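You operate a simulated robot arm through the tools that you are given. There is no shell and no other tool. Be economical: measure what you need, move in short steps, check, and stop when the job is done.

You run a simulated robot arm. Do the job below in one go: nothing can be reset, and whatever is moved stays where it is left.

Task
Load the kate as the kate card lists it, then turn its brake to high.
Fine: first colour on rod one, second on rod two, third on rod three.

The check looks at the end state, three seconds after you hand in, the way a careful person would. Anything else that was tipped, shoved, dropped, spilled or broken makes it a failure.

Robot
A 7-joint arm with a two-finger parallel gripper, fixed in place. Base frame: the origin is at the foot of the arm, x ahead of it, y to its left, z up. Units: mm, rad, N and s.
With the tool pointing down near the work surface it reaches from about 340 to 780 mm from the base axis. Its first joint turns from -2.897 to 2.897 rad. Payload 3.91 kg.
The TCP is the grasp point between the finger pads, 30 mm short of the fingertips. In the tool frame z runs along the fingers and y along their closing line. The gripper opens to 110 mm. The fingers are 20 mm wide and 10 mm thick; the gripper's body (48 by 112 mm) begins 55 mm behind the TCP.
Orientation is that of the tool frame in the base frame, as a unit quaternion [x, y, z, w]. With the fingers straight down and closing along the base's y, the tool's x points along the base's -x, its y along +y and its z along -z.

Tools
- The arm moves only by the tool arm_command. Its argument "steps" is a list of rows, each a list of 7 numbers: the shift along the tool's x, y, z in cm, then the turn, a rotation vector about the tool's x, y, z in rad, then the opening, from 0 (shut) to 1 (fully open). In form: [[dx, dy, dz, rx, ry, rz, jaw], ...]. A call has 1 to 8 rows; each row is the pose to reach, as a shift and turn from the pose commanded when the call began, along the tool's axes at that moment. Each row takes 0.2 s and may step no farther than 50 mm and 0.15 rad from the row before; otherwise, or with a gripper value out of range, the whole call is refused. A pose out of reach is approached as far as the arm can. The call stops where the force on the tool passes 90 N (or 10 N more than at its start, if that is more) or the arm is blocked; 0.2 s more then pass. Each finger travels about 153 mm/s and halts on what it meets, pressing with about 40 N; the grip force reading is that of the motor and also rises with nothing between the fingers. The clock runs only during rows and for 0.2 s after the last one: add rows that repeat a pose to give the fingers time. It gives the time, the measured TCP pose, the force on the tool (base axes), the opening and the grip force at its end, in the units of the frame above (readings bear some noise), with the torque about the TCP (base axes, N m) and any sound that the robot's microphone picked up.
- Cameras (640 x 400 px; columns grow to the right, rows downward): "scene" is fixed at [52.5, -650.8, 1376.9]; the picture's right is [0.57, -0.82, 0.00], its down [-0.39, -0.28, -0.88] and it looks along [0.72, 0.50, -0.48] (base axes); focal length 289 px, centre (320, 200). "wrist" rides on the gripper at [77, 7, -114] in the tool frame; the picture's right is [-0.09, 1.00, 0.00], its down [-0.80, -0.07, -0.59] and it looks along [-0.59, -0.05, 0.80] (tool axes); focal length 270 px, centre (320, 200). There is no depth. A picture from a camera that has moved, and an enlarged one, comes with that camera's place and axes in the base frame and with its lens.
- capture(camera): a new picture of that camera. It takes no simulated time.
- lift_body(by): slides the trunk up (or, below 0, down) by that many mm; the arm rides with it, the base frame stays. It gives what a move gives, with no picture.
- close_up(camera, box): a new picture of the part [left, top, right, bottom] of that camera's present view, enlarged. It takes no simulated time.
- close_job(): hands the job in; it is judged then, once.

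Go step by step. Nothing tells you positions but the pictures and the camera data: compare them with the known pose of the tool, close in by small moves and look again before you grip or let go. The budget is 120 turns and 84 pictures, counting those below and the enlarged ones. Unless the task says otherwise, let go and move clear before handing in, and close with one line.

The tools are called after "Emit:" as a command line: name --pt "numbers of a row" for each row, then --argument value for the rest, lists and objects as JSON in quotes. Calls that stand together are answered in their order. arm_command: Moves the arm, as the interface text tells. Its arguments: {"type":"object","properties":{"steps":{"type":"array"}},"required":["steps"]} The other tools are called the same way: lift_body (by) slides the trunk up or down; capture (camera) takes a picture; close_up (camera, box) takes an enlarged picture of a part of a camera's view; close_job () hands the job in.

At the start:

```text
time: 0.0
position: [309.8, -244.8, 1254.3]
orientation: [0.0, 1.0, 0.0, -0.001]
ft_force: [-0.7, -0.3, -1.2]
ft_torque: [0.0, -0.01, -0.01]
gripper_width: 109.8
finger_force: 0.1
trunk travel left (down, up): [-575.0, 35.0]
```

scene: 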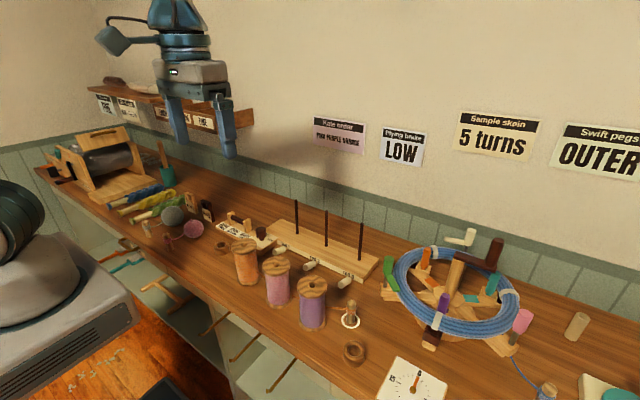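
wrist: 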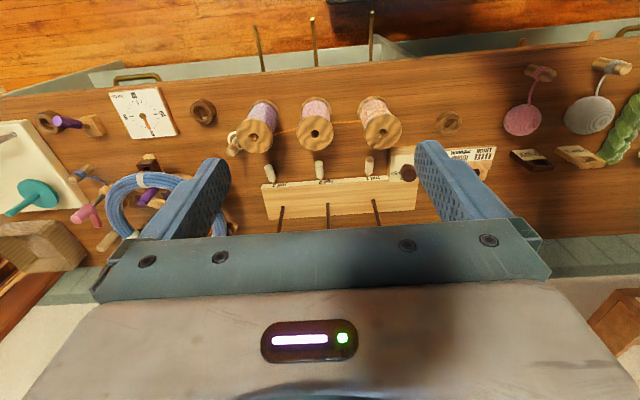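

I see a bench with three spools (orange, pink, purple), a kate with three rods, and cards on the wall. I'll read the kate card and the kate's labels first.

Emit:
close_up --camera "scene" --box '[300, 105, 460, 205]'

Emit:
close_up --camera "scene" --box '[200, 190, 400, 315]'

Emit:
close_up --camera "wrist" --box '[220, 80, 500, 255]'

```text
4.00 times, centred on (380, 155) of scene
camera zoom: at [52.5, -650.8, 1376.9], right [0.57, -0.82, 0.0], down [-0.39, -0.28, -0.88], along [0.72, 0.5, -0.48], focal length 1154 px, centre (80, 380)
```

zoom: 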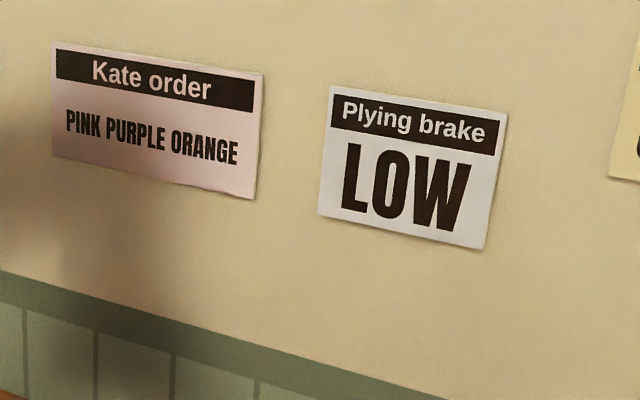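

```text
3.20 times, centred on (300, 252) of scene
camera zoom: at [52.5, -650.8, 1376.9], right [0.57, -0.82, 0.0], down [-0.39, -0.28, -0.88], along [0.72, 0.5, -0.48], focal length 924 px, centre (384, 32)
```

zoom: 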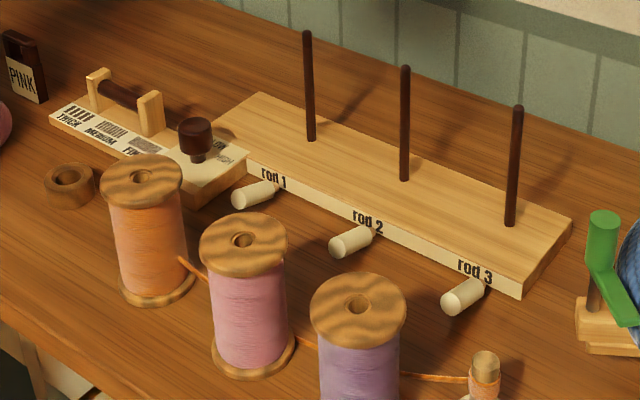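

```text
2.29 times, centred on (360, 168) of wrist
camera zoom: at [232.1, -237.1, 1368.6], right [0.09, 1.0, 0.0], down [0.8, -0.07, 0.59], along [0.59, -0.05, -0.8], focal length 618 px, centre (229, 274)
```

zoom: 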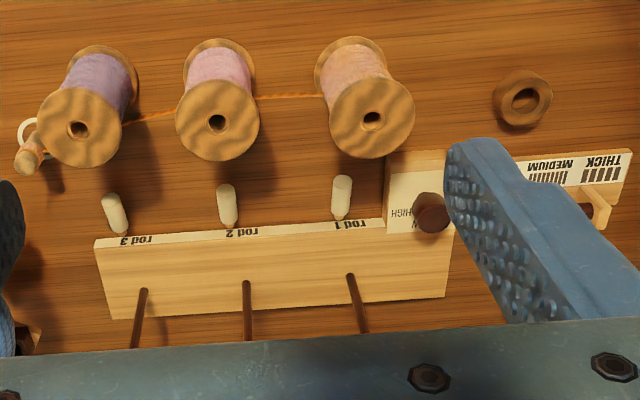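

The card says pink, purple, orange for rods 1, 2, 3. An orange strand runs from the orange spool past the others to a small peg, so I'll look at that, the brake knob and the labels up close.

Emit:
close_up --camera "scene" --box '[225, 250, 385, 350]'

Emit:
close_up --camera "scene" --box '[205, 200, 285, 250]'

Emit:
close_up --camera "wrist" --box '[210, 90, 370, 190]'

```text
4.00 times, centred on (305, 300) of scene
camera zoom: at [52.5, -650.8, 1376.9], right [0.57, -0.82, 0.0], down [-0.39, -0.28, -0.88], along [0.72, 0.5, -0.48], focal length 1154 px, centre (380, -200)
```

zoom: 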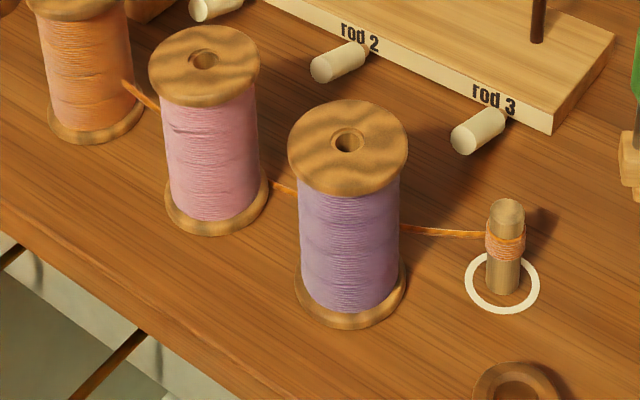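

```text
8.00 times, centred on (245, 225) of scene
camera zoom: at [52.5, -650.8, 1376.9], right [0.57, -0.82, 0.0], down [-0.39, -0.28, -0.88], along [0.72, 0.5, -0.48], focal length 2309 px, centre (920, 0)
```

zoom: 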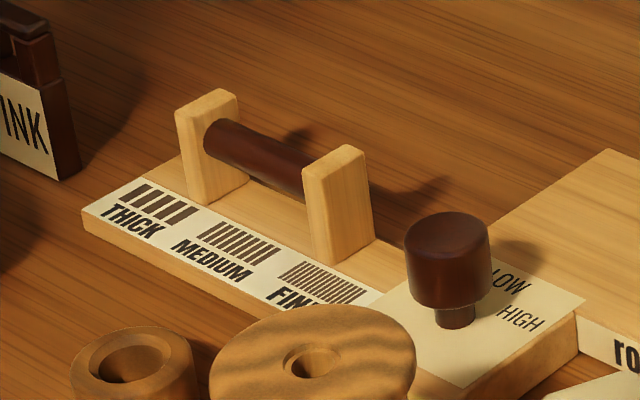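

```text
4.00 times, centred on (290, 140) of wrist
camera zoom: at [232.1, -237.1, 1368.6], right [0.09, 1.0, 0.0], down [0.8, -0.07, 0.59], along [0.59, -0.05, -0.8], focal length 1081 px, centre (440, 440)
```

zoom: 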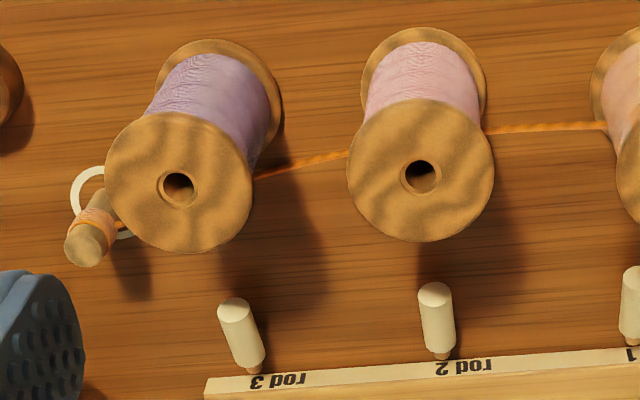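

The orange yarn is tied to a loose peg standing in a ring mark and passes just behind pink and purple. So I'll lift those clear toward the base first, and move orange toward the peg while lifting. Pink is near (412,-279) and the spool tops near z 930. I'll lower the trunk and move over pink.

Emit:
lift_body --by -220

Emit:
arm_command --pt "-4 -1.5 0 0 0 0 1" --pt "-8 -3 0 0 0 0 1" --pt "-10 -3.5 0 0 0 0 1" --pt "-10 -3.5 0 0 0 0 1"

Emit:
capture --camera "wrist"

```text
time: 2.3
position: [310.7, -244.5, 1034.7]
orientation: [0.0, 1.0, 0.0, -0.001]
ft_force: [0.1, -0.5, 0.0]
ft_torque: [0.0, 0.0, -0.06]
gripper_width: 110.0
finger_force: 0.1
trunk travel left (down, up): [-355.0, 255.0]
```

```text
time: 3.3
position: [409.5, -280.9, 1034.6]
orientation: [0.0, 1.0, 0.0, 0.0]
ft_force: [0.6, -0.3, -0.1]
ft_torque: [0.0, 0.01, 0.0]
gripper_width: 110.1
finger_force: 0.1
trunk travel left (down, up): [-355.0, 255.0]
```

```text
75 pictures are left
camera wrist: at [331.8, -272.6, 1148.8], right [0.09, 1.0, 0.0], down [0.8, -0.07, 0.59], along [0.59, -0.05, -0.8], focal length 270 px, centre (320, 200)
```

wrist: 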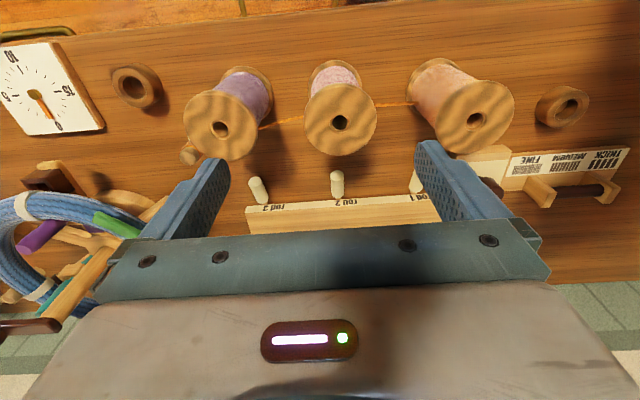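

Pink's top is about (417,-264,922), with a flange about 63 mm across. I'll narrow the opening a little, centre over pink and descend part way to check.

Emit:
arm_command --pt "-0.75 1.7 0 0 0 0 0.8" --pt "-0.75 1.7 4 0 0 0 0.8" --pt "-0.75 1.7 7 0 0 0 0.8" --pt "-0.75 1.7 7 0 0 0 0.8"

Emit:
close_up --camera "wrist" --box '[160, 20, 480, 220]'

```text
time: 4.3
position: [417.3, -263.3, 963.8]
orientation: [0.0, 1.0, 0.0, 0.0]
ft_force: [0.2, 0.2, -0.3]
ft_torque: [0.02, 0.0, 0.0]
gripper_width: 88.0
finger_force: 0.1
trunk travel left (down, up): [-355.0, 255.0]
```

```text
2.00 times, centred on (320, 120) of wrist
camera zoom: at [340.2, -255.9, 1077.7], right [0.09, 1.0, 0.0], down [0.8, -0.07, 0.59], along [0.59, -0.05, -0.8], focal length 541 px, centre (320, 360)
```

zoom: 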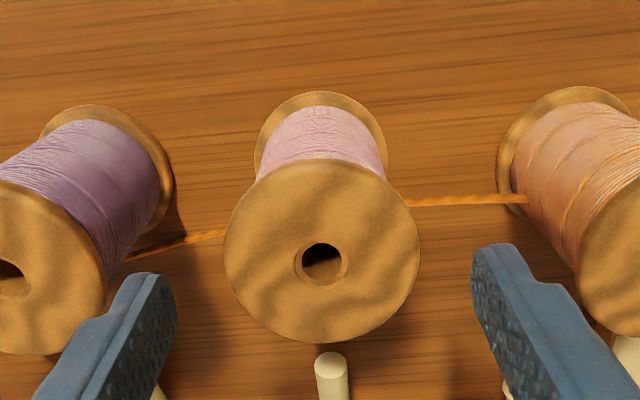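

Pink is centred in y, but its x is still uncertain by several mm. I'll descend more and look again.

Emit:
arm_command --pt "-0.4 0.1 3 0 0 0 0.8" --pt "-0.4 0.1 4 0 0 0 0.8"

Emit:
close_up --camera "wrist" --box '[160, 60, 480, 260]'

Emit:
close_up --camera "scene" --box '[200, 190, 400, 315]'

```text
time: 4.9
position: [423.4, -262.9, 924.3]
orientation: [0.0, 1.0, 0.0, -0.001]
ft_force: [-0.1, 0.1, 0.1]
ft_torque: [0.0, -0.01, -0.02]
gripper_width: 88.1
finger_force: 0.0
trunk travel left (down, up): [-355.0, 255.0]
```

```text
2.00 times, centred on (320, 160) of wrist
camera zoom: at [345.2, -255.4, 1039.1], right [0.09, 1.0, 0.0], down [0.8, -0.07, 0.59], along [0.59, -0.05, -0.8], focal length 541 px, centre (320, 280)
```

zoom: 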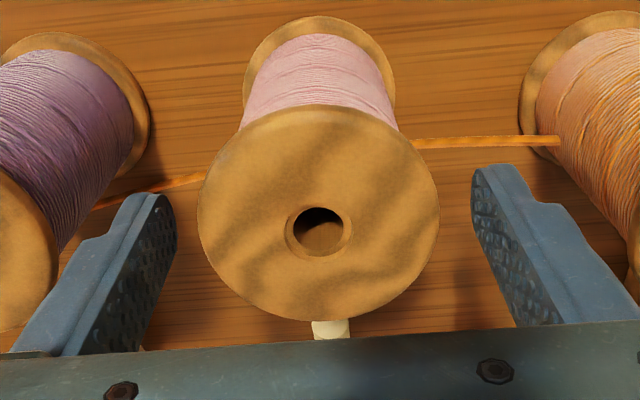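

```text
3.20 times, centred on (300, 252) of scene
camera zoom: at [52.5, -650.8, 1376.9], right [0.57, -0.82, 0.0], down [-0.39, -0.28, -0.88], along [0.72, 0.5, -0.48], focal length 924 px, centre (384, 32)
```

zoom: 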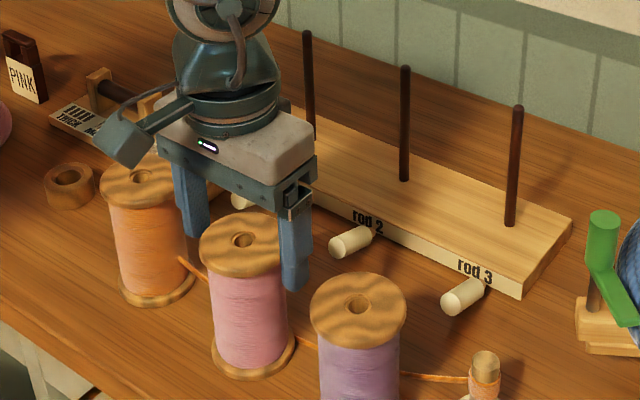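

Pink is centred at about (421,-262), top z 914. The yarn seems to pass below the fingertips (z 855), visually through the spool. I'll lower to z 906, close, and check.

Emit:
arm_command --pt "0 0 1.8 0 0 0 0.8" --pt "0 0 1.8 0 0 0 0.8" --pt "0 0 1.8 0 0 0 0.5" --pt "0 0 1.8 0 0 0 0.4" --pt "0 0 1.8 0 0 0 0.4"

Emit:
close_up --camera "wrist" --box '[160, 60, 480, 260]'

```text
time: 6.1
position: [422.1, -263.6, 907.0]
orientation: [0.0, 1.0, 0.001, -0.001]
ft_force: [0.5, -1.1, 0.2]
ft_torque: [-0.02, 0.02, -0.02]
gripper_width: 64.8
finger_force: 40.4
trunk travel left (down, up): [-355.0, 255.0]
```

```text
2.00 times, centred on (320, 160) of wrist
camera zoom: at [344.9, -255.7, 1021.0], right [0.09, 1.0, 0.0], down [0.8, -0.07, 0.59], along [0.59, -0.05, -0.8], focal length 541 px, centre (320, 280)
```

zoom: 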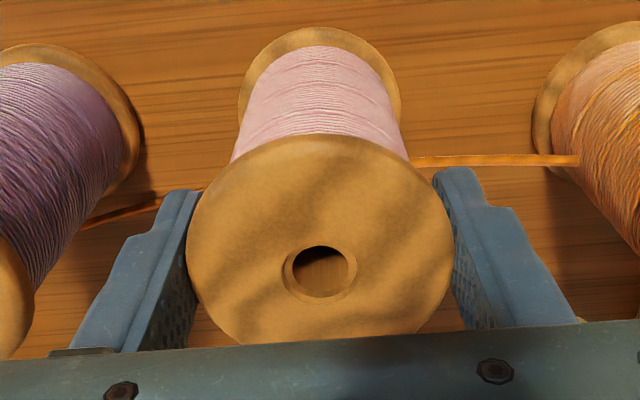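

Gripped at 65 mm and well centred. I'll lift a little and check that the yarn isn't disturbed.

Emit:
arm_command --pt "0 0 -1 0 0 0 0.4" --pt "0 0 -2 0 0 0 0.4" --pt "0 0 -3 0 0 0 0.4" --pt "0 0 -3 0 0 0 0.4"

Emit:
close_up --camera "scene" --box '[220, 220, 380, 320]'

```text
time: 7.1
position: [421.4, -263.1, 937.3]
orientation: [0.0, 1.0, 0.001, 0.0]
ft_force: [0.7, 0.3, -0.6]
ft_torque: [-0.02, 0.0, 0.0]
gripper_width: 64.8
finger_force: 39.3
trunk travel left (down, up): [-355.0, 255.0]
```

```text
4.00 times, centred on (300, 270) of scene
camera zoom: at [52.5, -650.8, 1376.9], right [0.57, -0.82, 0.0], down [-0.39, -0.28, -0.88], along [0.72, 0.5, -0.48], focal length 1154 px, centre (400, -80)
```

zoom: 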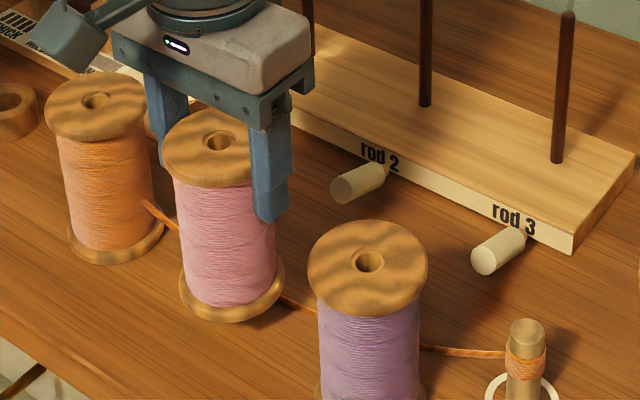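

Pink is free. I'll draw it toward the base so its flange clears the yarn line, then raise it.

Emit:
arm_command --pt "2.5 0 0 0 0 0 0.4" --pt "4.5 0 0 0 0 0 0.4" --pt "4.5 0 -4 0 0 0 0.4" --pt "4.5 0 -8 0 0 0 0.4" --pt "4.5 0 -12 0 0 0 0.4" --pt "4.5 0 -16 0 0 0 0.4" --pt "4.5 0 -16 0 0 0 0.4"

Emit:
capture --camera "scene"

Emit:
capture --camera "wrist"

```text
time: 8.7
position: [376.6, -261.5, 1100.2]
orientation: [0.0, 1.0, 0.001, 0.0]
ft_force: [0.3, -0.3, -1.6]
ft_torque: [0.02, -0.01, 0.06]
gripper_width: 64.8
finger_force: 40.0
trunk travel left (down, up): [-355.0, 255.0]
```

```text
69 pictures are left
```

scene: 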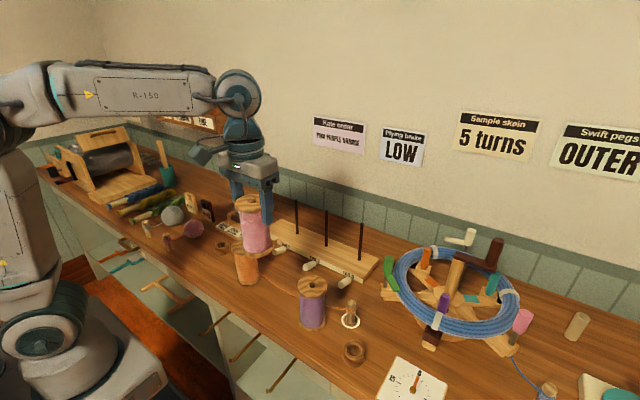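

```text
68 pictures are left
camera wrist: at [299.2, -254.1, 1213.6], right [0.09, 1.0, 0.0], down [0.8, -0.07, 0.59], along [0.59, -0.05, -0.8], focal length 270 px, centre (320, 200)
```

wrist: 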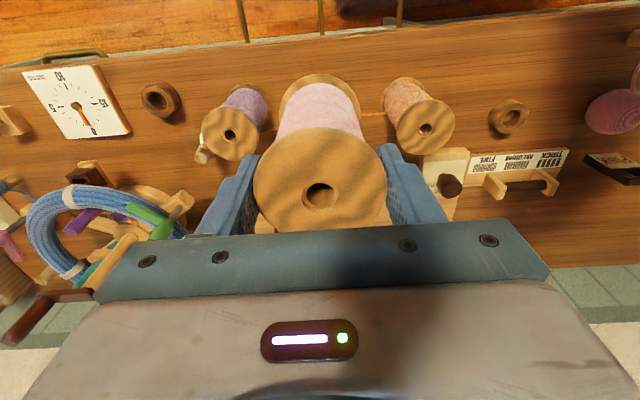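

Pink is held cleanly at z 1100. To measure the rods exactly I want an empty gripper, so I'll set pink down on clear bench between the spools and the kate, around (512,-262).

Emit:
arm_command --pt "-4.5 0 0 0 0 0 0.4" --pt "-9 0 0 0 0 0 0.4" --pt "-13.5 0 0 0 0 0 0.4" --pt "-13.5 0 4 0 0 0 0.4" --pt "-13.5 0 8 0 0 0 0.4" --pt "-13.5 0 12 0 0 0 0.4" --pt "-13.5 0 16 0 0 0 0.4" --pt "-13.5 0 16 0 0 0 0.4"

Emit:
close_up --camera "scene" --box '[220, 190, 380, 290]'

```text
time: 10.5
position: [506.2, -257.6, 939.9]
orientation: [0.0, 1.0, -0.002, 0.004]
ft_force: [-5.1, 3.1, 31.6]
ft_torque: [0.02, -0.33, 0.07]
gripper_width: 65.3
finger_force: 39.5
trunk travel left (down, up): [-355.0, 255.0]
```

```text
4.00 times, centred on (300, 240) of scene
camera zoom: at [52.5, -650.8, 1376.9], right [0.57, -0.82, 0.0], down [-0.39, -0.28, -0.88], along [0.72, 0.5, -0.48], focal length 1154 px, centre (400, 40)
```

zoom: 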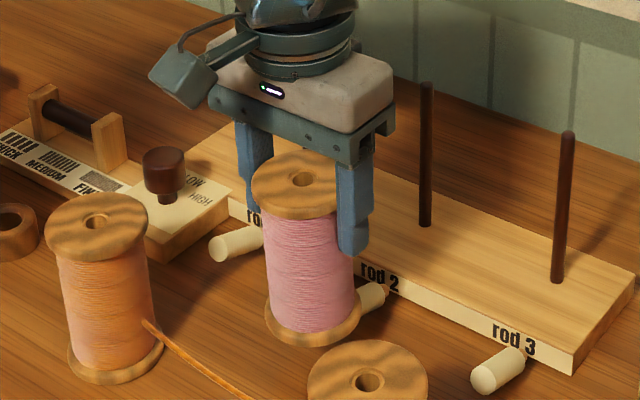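

The spool bottom has touched something, probably the rod 2 peg. I'll back straight up at once and check.

Emit:
arm_command --pt "0 0 -1.5 0 0 0 0.4" --pt "0 0 -3.5 0 0 0 0.4" --pt "0 0 -3.5 0 0 0 0.4"

Emit:
close_up --camera "scene" --box '[220, 190, 380, 290]'

Emit:
close_up --camera "wrist" --box '[160, 60, 480, 260]'

```text
time: 11.3
position: [506.7, -261.3, 971.4]
orientation: [-0.001, 1.0, 0.0, -0.001]
ft_force: [0.3, 0.4, -1.4]
ft_torque: [0.0, 0.04, 0.05]
gripper_width: 64.7
finger_force: 40.4
trunk travel left (down, up): [-355.0, 255.0]
```

```text
4.00 times, centred on (300, 240) of scene
camera zoom: at [52.5, -650.8, 1376.9], right [0.57, -0.82, 0.0], down [-0.39, -0.28, -0.88], along [0.72, 0.5, -0.48], focal length 1154 px, centre (400, 40)
```

zoom: 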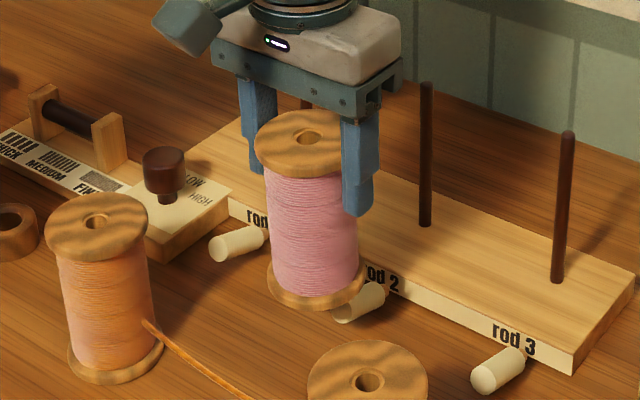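

```text
2.00 times, centred on (320, 160) of wrist
camera zoom: at [430.7, -253.8, 1085.2], right [0.09, 1.0, 0.0], down [0.8, -0.07, 0.59], along [0.59, -0.05, -0.8], focal length 541 px, centre (320, 280)
```

zoom: 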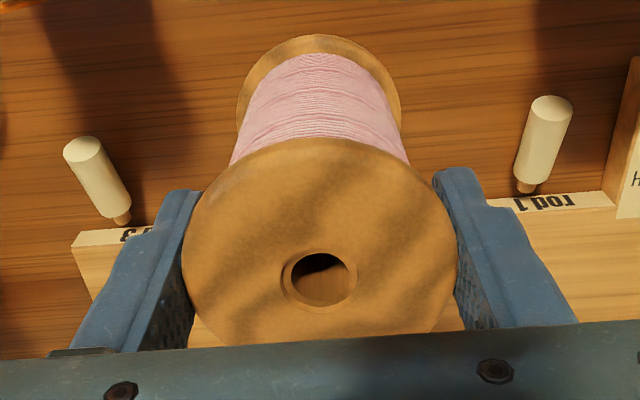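

Pegs reach out to about x 530, z 825, and they look intact. I'll set pink down between pegs 1 and 2, nearer, at about (492,-205).

Emit:
arm_command --pt "0.8 2.8 0 0 0 0 0.4" --pt "1.5 5.6 0 0 0 0 0.4" --pt "1.5 5.6 3 0 0 0 0.4" --pt "1.5 5.6 5.5 0 0 0 0.4" --pt "1.5 5.6 5.5 0 0 0 0.4"

Emit:
close_up --camera "scene" --box '[220, 190, 380, 290]'

```text
time: 12.5
position: [494.5, -205.4, 916.0]
orientation: [0.0, 1.0, -0.001, 0.0]
ft_force: [-0.7, 0.1, -0.9]
ft_torque: [0.0, 0.02, -0.02]
gripper_width: 64.8
finger_force: 40.3
trunk travel left (down, up): [-355.0, 255.0]
```

```text
4.00 times, centred on (300, 240) of scene
camera zoom: at [52.5, -650.8, 1376.9], right [0.57, -0.82, 0.0], down [-0.39, -0.28, -0.88], along [0.72, 0.5, -0.48], focal length 1154 px, centre (400, 40)
```

zoom: 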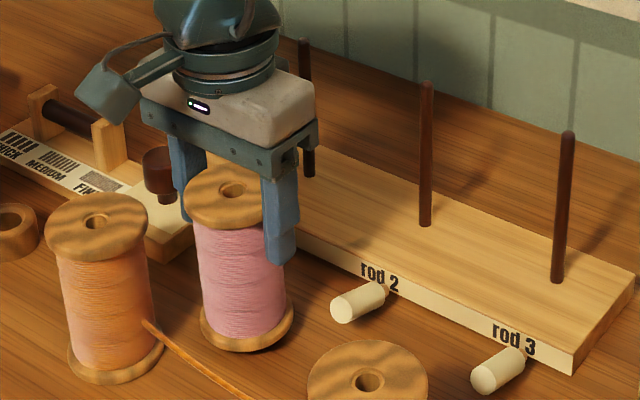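

Peg 2 is unmoved. I'll lower the last bit gently to contact.

Emit:
arm_command --pt "0 0 0.4 0 0 0 0.4" --pt "0 0 0.7 0 0 0 0.4" --pt "0 0 0.9 0 0 0 0.4"

```text
time: 13.3
position: [494.9, -206.2, 906.9]
orientation: [0.0, 1.0, 0.001, 0.001]
ft_force: [0.7, 0.3, -1.1]
ft_torque: [0.01, -0.01, 0.0]
gripper_width: 64.8
finger_force: 40.0
trunk travel left (down, up): [-355.0, 255.0]
```

Emit:
arm_command --pt "0 0 0.2 0 0 0 0.4" --pt "0 0 0.4 0 0 0 0.4"

```text
time: 13.9
position: [495.7, -205.2, 903.6]
orientation: [0.0, 1.0, 0.0, 0.0]
ft_force: [0.0, -0.7, -1.2]
ft_torque: [-0.03, -0.03, -0.07]
gripper_width: 64.5
finger_force: 39.7
trunk travel left (down, up): [-355.0, 255.0]
```

No contact yet, so I'll keep lowering in small steps.

Emit:
arm_command --pt "0 0 0.15 0 0 0 0.4" --pt "0 0 0.3 0 0 0 0.4"

Emit:
close_up --camera "wrist" --box '[160, 60, 480, 260]'

```text
time: 14.5
position: [495.6, -205.4, 903.4]
orientation: [0.0, 1.0, -0.001, 0.003]
ft_force: [6.5, -1.7, 22.3]
ft_torque: [0.14, -0.16, -0.06]
gripper_width: 64.7
finger_force: 39.9
trunk travel left (down, up): [-355.0, 255.0]
```

```text
2.00 times, centred on (320, 160) of wrist
camera zoom: at [417.7, -197.6, 1017.0], right [0.09, 1.0, 0.0], down [0.8, -0.07, 0.6], along [0.6, -0.05, -0.8], focal length 541 px, centre (320, 280)
```

zoom: 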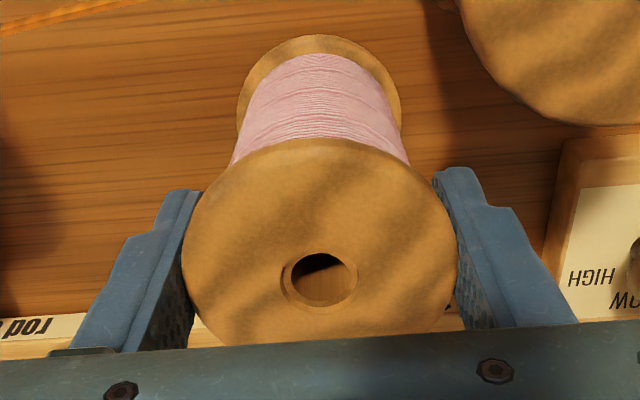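

Pink stands on the bench. I'll release, rise clear and go toward rod 1 (about (653,-142), top z about 947).

Emit:
arm_command --pt "0 0 -0.1 0 0 0 0.7" --pt "0 0 -0.1 0 0 0 0.8" --pt "0 0 -3 0 0 0 0.8" --pt "0 0 -7.5 0 0 0 0.8" --pt "0 0 -11 0 0 0 0.8" --pt "-4 1.5 -11 0 0 0 0.8" --pt "-8 3.5 -11 0 0 0 0.8" --pt "-11 5 -11 0 0 0 0.8"

Emit:
capture --camera "wrist"

```text
time: 16.3
position: [608.3, -158.0, 1009.4]
orientation: [0.0, 1.0, 0.0, -0.001]
ft_force: [0.1, -0.9, -0.5]
ft_torque: [0.0, 0.0, 0.0]
gripper_width: 87.8
finger_force: 0.0
trunk travel left (down, up): [-355.0, 255.0]
```

```text
62 pictures are left
camera wrist: at [530.9, -150.1, 1123.3], right [0.09, 1.0, 0.0], down [0.8, -0.07, 0.59], along [0.59, -0.05, -0.8], focal length 270 px, centre (320, 200)
```

wrist: 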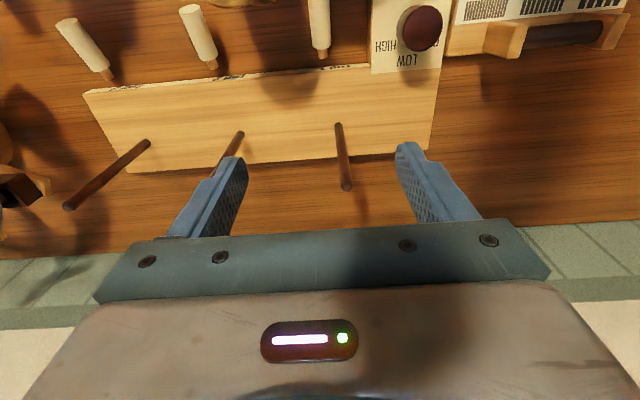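

Rod 1's top reads about (649,-139,947). I'll position the TCP over it, just above tip height, for a precise reading.

Emit:
arm_command --pt "-4.1 1.9 0 0 0 0 0.8" --pt "-4.1 1.9 4 0 0 0 0.8" --pt "-4.1 1.9 5.5 0 0 0 0.8" --pt "-4.1 1.9 5.5 0 0 0 0.8"

Emit:
close_up --camera "wrist" --box '[240, 120, 400, 220]'

Emit:
close_up --camera "scene" --box '[220, 160, 380, 260]'

```text
time: 17.3
position: [648.8, -137.6, 952.3]
orientation: [-0.001, 1.0, 0.0, 0.0]
ft_force: [-0.4, 0.4, -0.6]
ft_torque: [0.0, 0.01, -0.01]
gripper_width: 87.9
finger_force: 0.0
trunk travel left (down, up): [-355.0, 255.0]
```

```text
4.00 times, centred on (320, 170) of wrist
camera zoom: at [571.2, -130.0, 1067.0], right [0.09, 1.0, 0.0], down [0.8, -0.07, 0.59], along [0.59, -0.05, -0.8], focal length 1081 px, centre (320, 320)
```

zoom: 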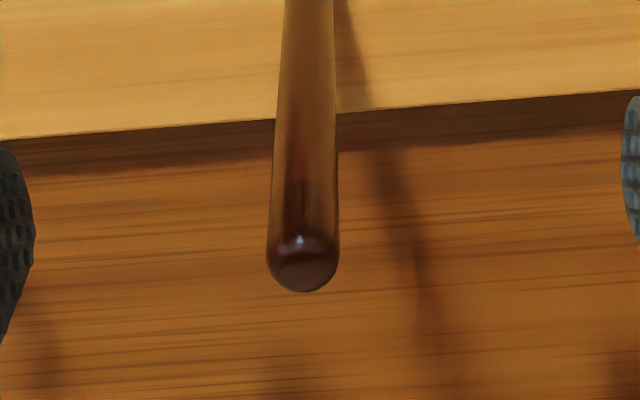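

```text
4.00 times, centred on (300, 210) of scene
camera zoom: at [52.5, -650.8, 1376.9], right [0.57, -0.82, 0.0], down [-0.39, -0.28, -0.88], along [0.72, 0.5, -0.48], focal length 1154 px, centre (400, 160)
```

zoom: 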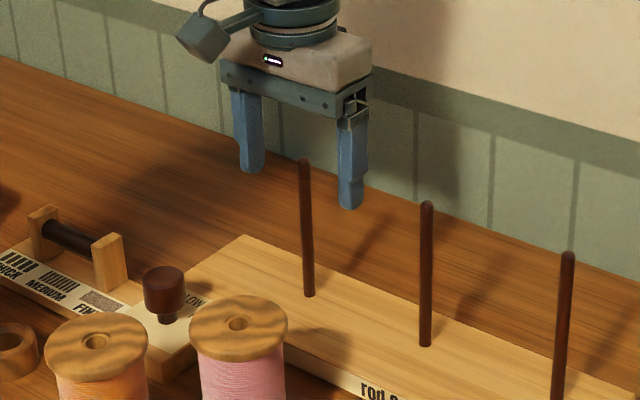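

The rod is about 9 mm thick and nearly at the TCP. One more look 10 mm lower separates x from z.

Emit:
arm_command --pt "0 0 0.5 0 0 0 0.8" --pt "0 0 1.1 0 0 0 0.8" --pt "0 0 1.1 0 0 0 0.8"

Emit:
close_up --camera "wrist" --box '[240, 120, 400, 220]'

```text
time: 18.1
position: [646.6, -135.6, 943.4]
orientation: [0.0, 1.0, 0.0, 0.0]
ft_force: [1.0, 1.0, -0.1]
ft_torque: [0.03, 0.02, -0.04]
gripper_width: 87.9
finger_force: 0.0
trunk travel left (down, up): [-355.0, 255.0]
```

```text
4.00 times, centred on (320, 170) of wrist
camera zoom: at [570.3, -128.9, 1057.2], right [0.09, 1.0, 0.0], down [0.8, -0.07, 0.59], along [0.59, -0.05, -0.8], focal length 1081 px, centre (320, 320)
```

zoom: 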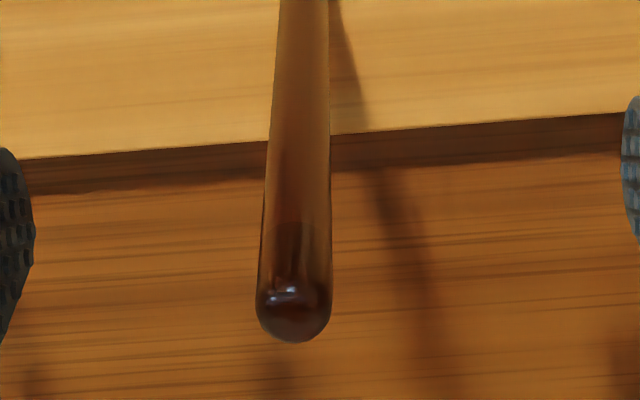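

I'll fix the rod's x with a high zoom from the scene camera.

Emit:
close_up --camera "scene" --box '[270, 180, 334, 220]'

```text
10.00 times, centred on (302, 200) of scene
camera zoom: at [52.5, -650.8, 1376.9], right [0.57, -0.82, 0.0], down [-0.39, -0.28, -0.88], along [0.72, 0.5, -0.48], focal length 2886 px, centre (500, 200)
```

zoom: 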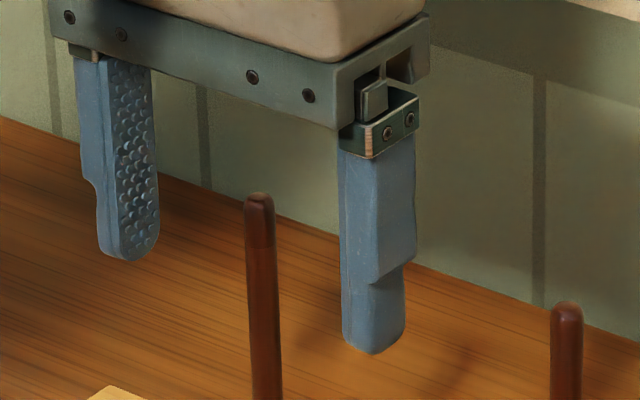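

Rod 1 is at about (649.5,-139.2), tip z about 950. I'll take the same look at rod 2.

Emit:
arm_command --pt "0 0 -4.5 0 0 0 0.8" --pt "-0.2 -4 -4.5 0 0 0 0.8" --pt "-0.2 -8 -4.5 0 0 0 0.8" --pt "-0.2 -11.9 -4.5 0 0 0 0.8" --pt "-0.2 -11.9 0 0 0 0 0.8" --pt "-0.2 -11.9 0 0 0 0 0.8"

Emit:
close_up --camera "wrist" --box '[240, 120, 400, 220]'

Emit:
close_up --camera "scene" --box '[290, 190, 370, 240]'

```text
time: 19.5
position: [647.7, -253.6, 944.6]
orientation: [-0.001, 1.0, 0.0, 0.0]
ft_force: [0.6, 0.5, -0.1]
ft_torque: [0.0, -0.01, 0.0]
gripper_width: 87.9
finger_force: 0.2
trunk travel left (down, up): [-355.0, 255.0]
```

```text
4.00 times, centred on (320, 170) of wrist
camera zoom: at [571.3, -245.6, 1058.1], right [0.09, 1.0, 0.0], down [0.8, -0.07, 0.59], along [0.59, -0.05, -0.8], focal length 1081 px, centre (320, 320)
```

zoom: 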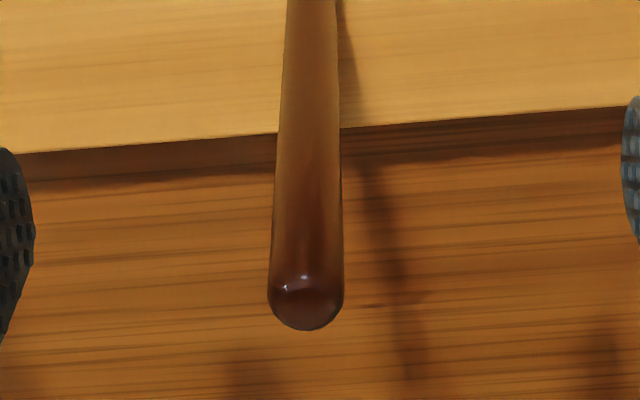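

```text
8.00 times, centred on (330, 215) of scene
camera zoom: at [52.5, -650.8, 1376.9], right [0.57, -0.82, 0.0], down [-0.39, -0.28, -0.88], along [0.72, 0.5, -0.48], focal length 2309 px, centre (240, 80)
```

zoom: 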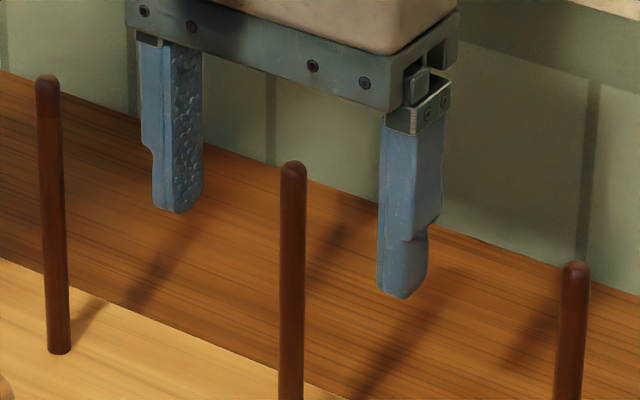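

Rod 2 is at about (649.6,-254.3). Now rod 3.

Emit:
arm_command --pt "0 0 -4.5 0 0 0 0.8" --pt "0 -4 -4.5 0 0 0 0.8" --pt "0 -8 -4.5 0 0 0 0.8" --pt "0 -11.6 -4.5 0 0 0 0.8" --pt "0 -11.6 0 0 0 0 0.8" --pt "0 -11.6 0 0 0 0 0.8"

Emit:
close_up --camera "wrist" --box '[240, 120, 400, 220]'

```text
time: 20.9
position: [647.4, -370.0, 942.9]
orientation: [0.0, 1.0, 0.0, 0.0]
ft_force: [-0.1, -0.4, -0.3]
ft_torque: [0.0, 0.0, -0.03]
gripper_width: 88.1
finger_force: 0.0
out of reach, approached as far as the arm can: row 4
trunk travel left (down, up): [-355.0, 255.0]
```

```text
4.00 times, centred on (320, 170) of wrist
camera zoom: at [570.8, -362.3, 1056.7], right [0.09, 1.0, 0.0], down [0.8, -0.07, 0.59], along [0.59, -0.05, -0.8], focal length 1081 px, centre (320, 320)
```

zoom: 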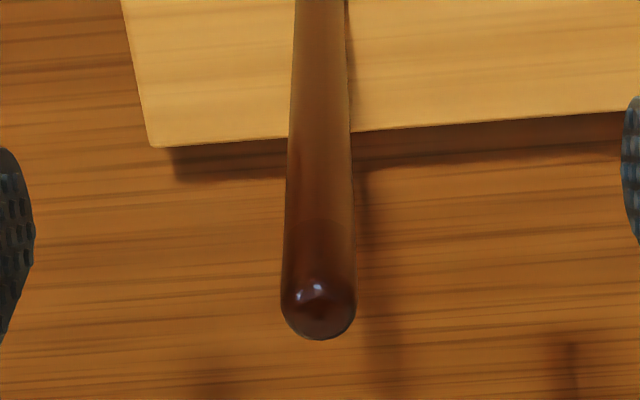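

All rods are measured; rod 3 is at (649.7,-369.5). Reach is limited when high and far, so I'll use the trunk for vertical travel. Now back over pink.

Emit:
lift_body --by 70

Emit:
arm_command --pt "3 3.5 0 0 0 0 0.8" --pt "6 7 0 0 0 0 0.8" --pt "9 10.5 0 0 0 0 0.8" --pt "12 13.5 0 0 0 0 0.8" --pt "15.2 16.5 0 0 0 0 0.8" --pt "15.2 16.5 0 0 0 0 0.8"

Emit:
lift_body --by -85

Emit:
close_up --camera "wrist" --box '[160, 60, 480, 260]'

```text
time: 22.0
position: [647.6, -370.0, 1014.0]
orientation: [0.0, 1.0, 0.0, 0.0]
ft_force: [0.2, 0.7, 0.2]
ft_torque: [0.02, 0.01, 0.01]
gripper_width: 87.9
finger_force: 0.0
trunk travel left (down, up): [-425.0, 185.0]
```

```text
time: 23.4
position: [493.4, -203.4, 1010.4]
orientation: [0.0, 1.0, 0.0, 0.0]
ft_force: [0.2, -0.1, -0.2]
ft_torque: [-0.01, 0.01, -0.02]
gripper_width: 87.8
finger_force: 0.1
trunk travel left (down, up): [-425.0, 185.0]
```

```text
time: 24.6
position: [493.3, -202.6, 925.0]
orientation: [0.0, 1.0, 0.0, 0.0]
ft_force: [0.0, -0.2, -1.4]
ft_torque: [0.0, 0.0, 0.01]
gripper_width: 88.1
finger_force: 0.1
trunk travel left (down, up): [-340.0, 270.0]
```

```text
2.00 times, centred on (320, 160) of wrist
camera zoom: at [416.4, -196.8, 1038.9], right [0.09, 1.0, 0.0], down [0.8, -0.07, 0.59], along [0.59, -0.05, -0.8], focal length 541 px, centre (320, 280)
```

zoom: 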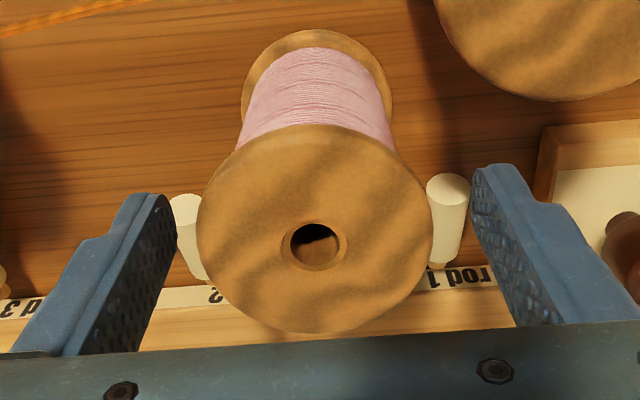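

I'll fine-centre on pink, lower to grip height and close.

Emit:
arm_command --pt "-0.3 -0.15 1 0 0 0 0.8" --pt "-0.3 -0.15 1.9 0 0 0 0.8" --pt "-0.3 -0.15 1.9 0 0 0 0.6" --pt "-0.3 -0.15 1.9 0 0 0 0.4" --pt "-0.3 -0.15 1.9 0 0 0 0.4"

Emit:
lift_body --by 175

Emit:
close_up --camera "wrist" --box '[160, 60, 480, 260]'

```text
time: 25.8
position: [497.3, -205.1, 906.5]
orientation: [0.001, 1.0, 0.0, 0.0]
ft_force: [-0.8, -0.5, 0.8]
ft_torque: [-0.02, 0.01, -0.02]
gripper_width: 64.8
finger_force: 40.3
trunk travel left (down, up): [-340.0, 270.0]
```

```text
time: 27.8
position: [496.3, -206.0, 1079.7]
orientation: [0.0, 1.0, 0.001, 0.0]
ft_force: [0.7, -0.3, -0.7]
ft_torque: [-0.02, -0.01, -0.04]
gripper_width: 64.8
finger_force: 40.0
trunk travel left (down, up): [-515.0, 95.0]
```

```text
2.00 times, centred on (320, 160) of wrist
camera zoom: at [419.4, -198.7, 1195.0], right [0.09, 1.0, 0.0], down [0.8, -0.07, 0.59], along [0.59, -0.05, -0.8], focal length 541 px, centre (320, 280)
```

zoom: 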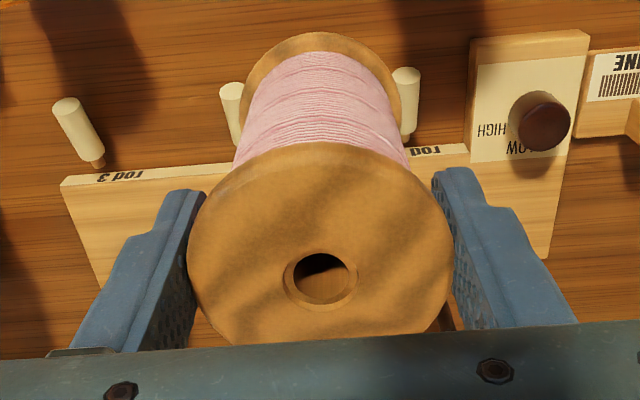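

Pink is held with its bore about 0.6 mm ahead of the TCP. I'll raise it a bit more and carry it to above rod 1.

Emit:
lift_body --by 20

Emit:
arm_command --pt "-4 2 0 0 0 0 0.4" --pt "-8 4 0 0 0 0 0.4" --pt "-12 6 0 0 0 0 0.4" --pt "-15.25 6.63 0 0 0 0 0.4" --pt "-15.25 6.63 0 0 0 0 0.4" --pt "-15.25 6.63 0 0 0 0 0.4"

Emit:
close_up --camera "wrist" --box '[160, 60, 480, 260]'

Emit:
close_up --camera "scene" --box '[250, 140, 346, 200]'

```text
time: 28.4
position: [497.1, -206.4, 1101.0]
orientation: [0.0, 1.0, 0.0, -0.001]
ft_force: [0.6, 0.5, -1.5]
ft_torque: [-0.02, 0.01, 0.0]
gripper_width: 64.4
finger_force: 40.5
trunk travel left (down, up): [-535.0, 75.0]
```

```text
time: 29.9
position: [649.0, -138.1, 1102.2]
orientation: [-0.001, 1.0, 0.0, 0.0]
ft_force: [-0.5, -1.1, -1.1]
ft_torque: [-0.02, 0.02, 0.03]
gripper_width: 64.7
finger_force: 40.1
trunk travel left (down, up): [-535.0, 75.0]
```

```text
2.00 times, centred on (320, 160) of wrist
camera zoom: at [571.7, -131.4, 1216.5], right [0.09, 1.0, 0.0], down [0.8, -0.07, 0.59], along [0.59, -0.05, -0.8], focal length 541 px, centre (320, 280)
```

zoom: 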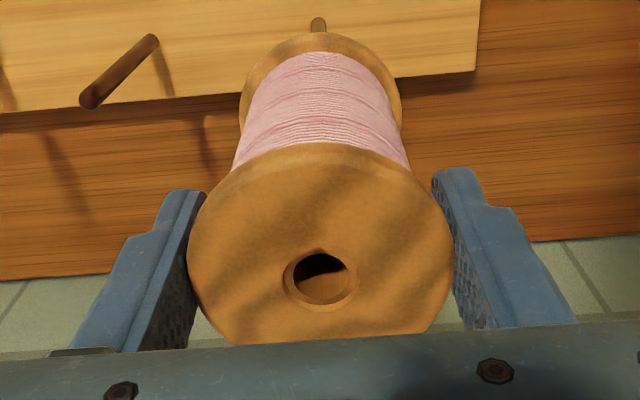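

```text
6.67 times, centred on (298, 170) of scene
camera zoom: at [52.5, -650.8, 1376.9], right [0.57, -0.82, 0.0], down [-0.39, -0.28, -0.88], along [0.72, 0.5, -0.48], focal length 1924 px, centre (467, 400)
```

zoom: 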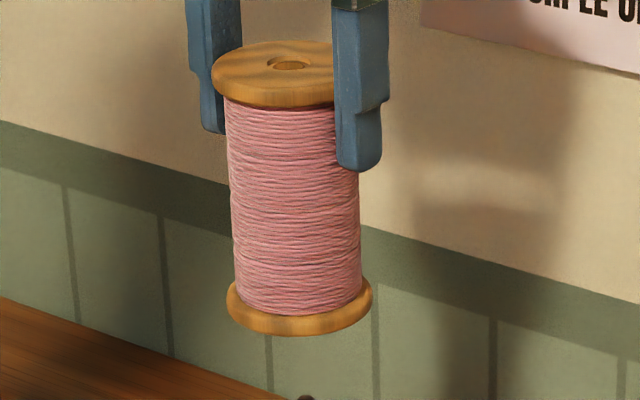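

The axis is within about 1 mm of the rod. I'll nudge 1 mm in -y and lower to just above the rod tip for a check.

Emit:
arm_command --pt "-0.03 -0.1 1 0 0 0 0.4" --pt "-0.03 -0.1 2 0 0 0 0.4" --pt "-0.03 -0.1 2 0 0 0 0.4"

Emit:
close_up --camera "scene" --box '[260, 170, 340, 220]'

Emit:
close_up --camera "wrist" --box '[260, 60, 380, 135]'

```text
time: 30.6
position: [649.3, -140.9, 1082.1]
orientation: [0.0, 1.0, 0.0, 0.0]
ft_force: [0.1, 0.3, -0.6]
ft_torque: [0.01, -0.01, 0.0]
gripper_width: 64.9
finger_force: 40.3
trunk travel left (down, up): [-535.0, 75.0]
```

```text
8.00 times, centred on (300, 195) of scene
camera zoom: at [52.5, -650.8, 1376.9], right [0.57, -0.82, 0.0], down [-0.39, -0.28, -0.88], along [0.72, 0.5, -0.48], focal length 2309 px, centre (480, 240)
```

zoom: 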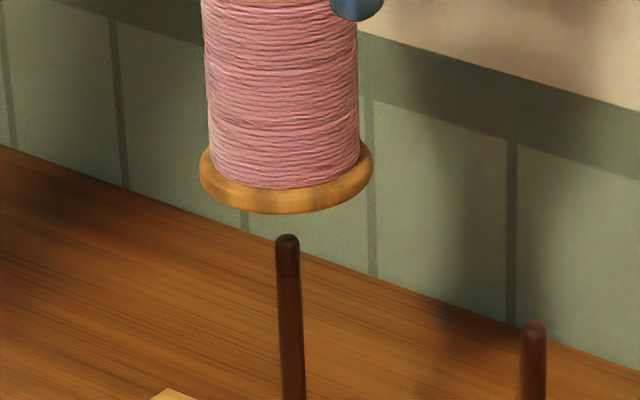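

```text
5.33 times, centred on (320, 98) of wrist
camera zoom: at [572.4, -133.1, 1195.8], right [0.09, 1.0, 0.0], down [0.8, -0.07, 0.59], along [0.59, -0.05, -0.8], focal length 1442 px, centre (320, 747)
```

zoom: 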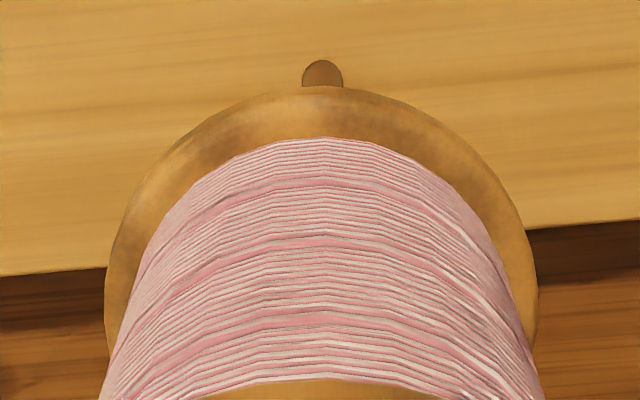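

Alignment looks good from both cameras. I'll lower over the tip slowly and watch the force.

Emit:
arm_command --pt "0.03 0.05 1 0 0 0 0.4" --pt "0.03 0.05 2 0 0 0 0.4" --pt "0.03 0.05 2.5 0 0 0 0.4" --pt "0.03 0.05 3 0 0 0 0.4" --pt "0.03 0.05 3.5 0 0 0 0.4" --pt "0.03 0.05 4 0 0 0 0.4"

Emit:
close_up --camera "scene" --box '[260, 170, 340, 220]'

```text
time: 32.0
position: [649.8, -139.4, 1041.0]
orientation: [0.0, 1.0, 0.0, 0.0]
ft_force: [0.1, 0.4, -0.5]
ft_torque: [-0.02, 0.0, 0.04]
gripper_width: 64.4
finger_force: 40.4
trunk travel left (down, up): [-535.0, 75.0]
```

```text
8.00 times, centred on (300, 195) of scene
camera zoom: at [52.5, -650.8, 1376.9], right [0.57, -0.82, 0.0], down [-0.39, -0.28, -0.88], along [0.72, 0.5, -0.48], focal length 2309 px, centre (480, 240)
```

zoom: 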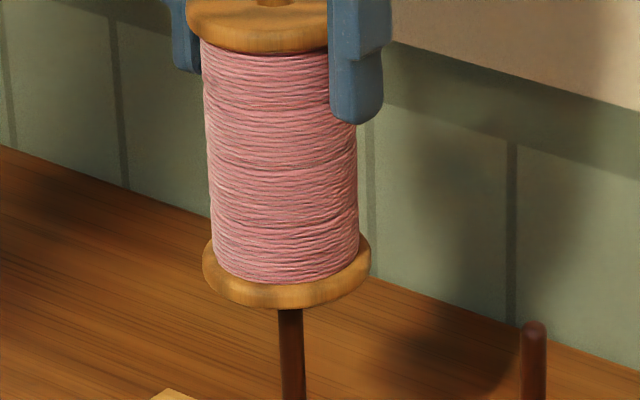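

The rod has entered the bore with no force. I'll keep lowering.

Emit:
arm_command --pt "0 0 1.5 0 0 0 0.4" --pt "0 0 3 0 0 0 0.4" --pt "0 0 4.5 0 0 0 0.4" --pt "0 0 6 0 0 0 0.4" --pt "0 0 7.5 0 0 0 0.4" --pt "0 0 9 0 0 0 0.4" --pt "0 0 9 0 0 0 0.4"

Emit:
close_up --camera "scene" --box '[250, 190, 346, 250]'

```text
time: 33.6
position: [649.2, -141.3, 951.3]
orientation: [0.0, 1.0, 0.0, 0.0]
ft_force: [0.1, -0.7, -1.2]
ft_torque: [-0.04, 0.01, 0.04]
gripper_width: 64.6
finger_force: 39.8
trunk travel left (down, up): [-535.0, 75.0]
```

```text
6.67 times, centred on (298, 220) of scene
camera zoom: at [52.5, -650.8, 1376.9], right [0.57, -0.82, 0.0], down [-0.39, -0.28, -0.88], along [0.72, 0.5, -0.48], focal length 1924 px, centre (467, 67)
```

zoom: 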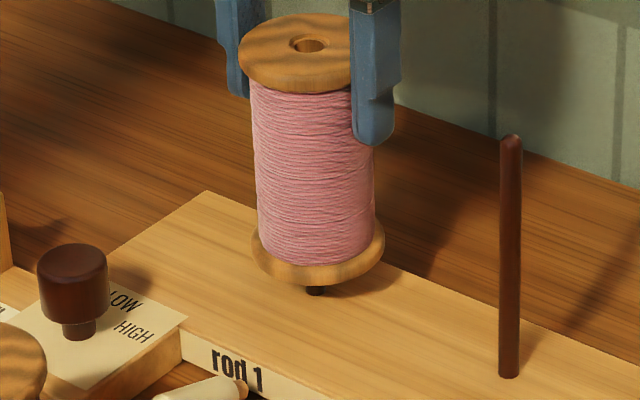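

About 18 mm remain. I'll lower gently to seat it.

Emit:
arm_command --pt "0 0 0.8 0 0 0 0.4" --pt "0 0 1.4 0 0 0 0.4" --pt "0 0 1.7 0 0 0 0.4" --pt "0 0 2.0 0 0 0 0.4"

```text
time: 34.6
position: [650.0, -140.8, 930.4]
orientation: [0.0, 1.0, 0.0, -0.001]
ft_force: [0.5, -0.3, -1.1]
ft_torque: [-0.04, 0.01, 0.02]
gripper_width: 64.3
finger_force: 40.0
trunk travel left (down, up): [-535.0, 75.0]
```

Emit:
arm_command --pt "0 0 0.2 0 0 0 0.4" --pt "0 0 0.4 0 0 0 0.4" --pt "0 0 0.5 0 0 0 0.4"

Emit:
close_up --camera "scene" --box '[250, 190, 346, 250]'

```text
time: 35.5
position: [650.9, -140.9, 928.0]
orientation: [-0.001, 1.0, 0.0, 0.002]
ft_force: [1.2, 0.6, 7.3]
ft_torque: [0.06, 0.04, 0.02]
gripper_width: 64.4
finger_force: 39.6
trunk travel left (down, up): [-535.0, 75.0]
```

```text
6.67 times, centred on (298, 220) of scene
camera zoom: at [52.5, -650.8, 1376.9], right [0.57, -0.82, 0.0], down [-0.39, -0.28, -0.88], along [0.72, 0.5, -0.48], focal length 1924 px, centre (467, 67)
```

zoom: 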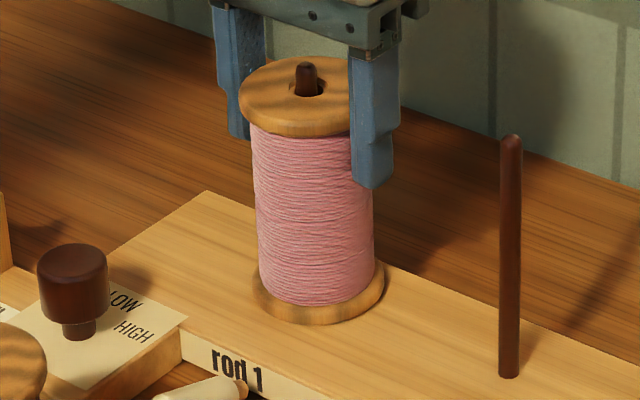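

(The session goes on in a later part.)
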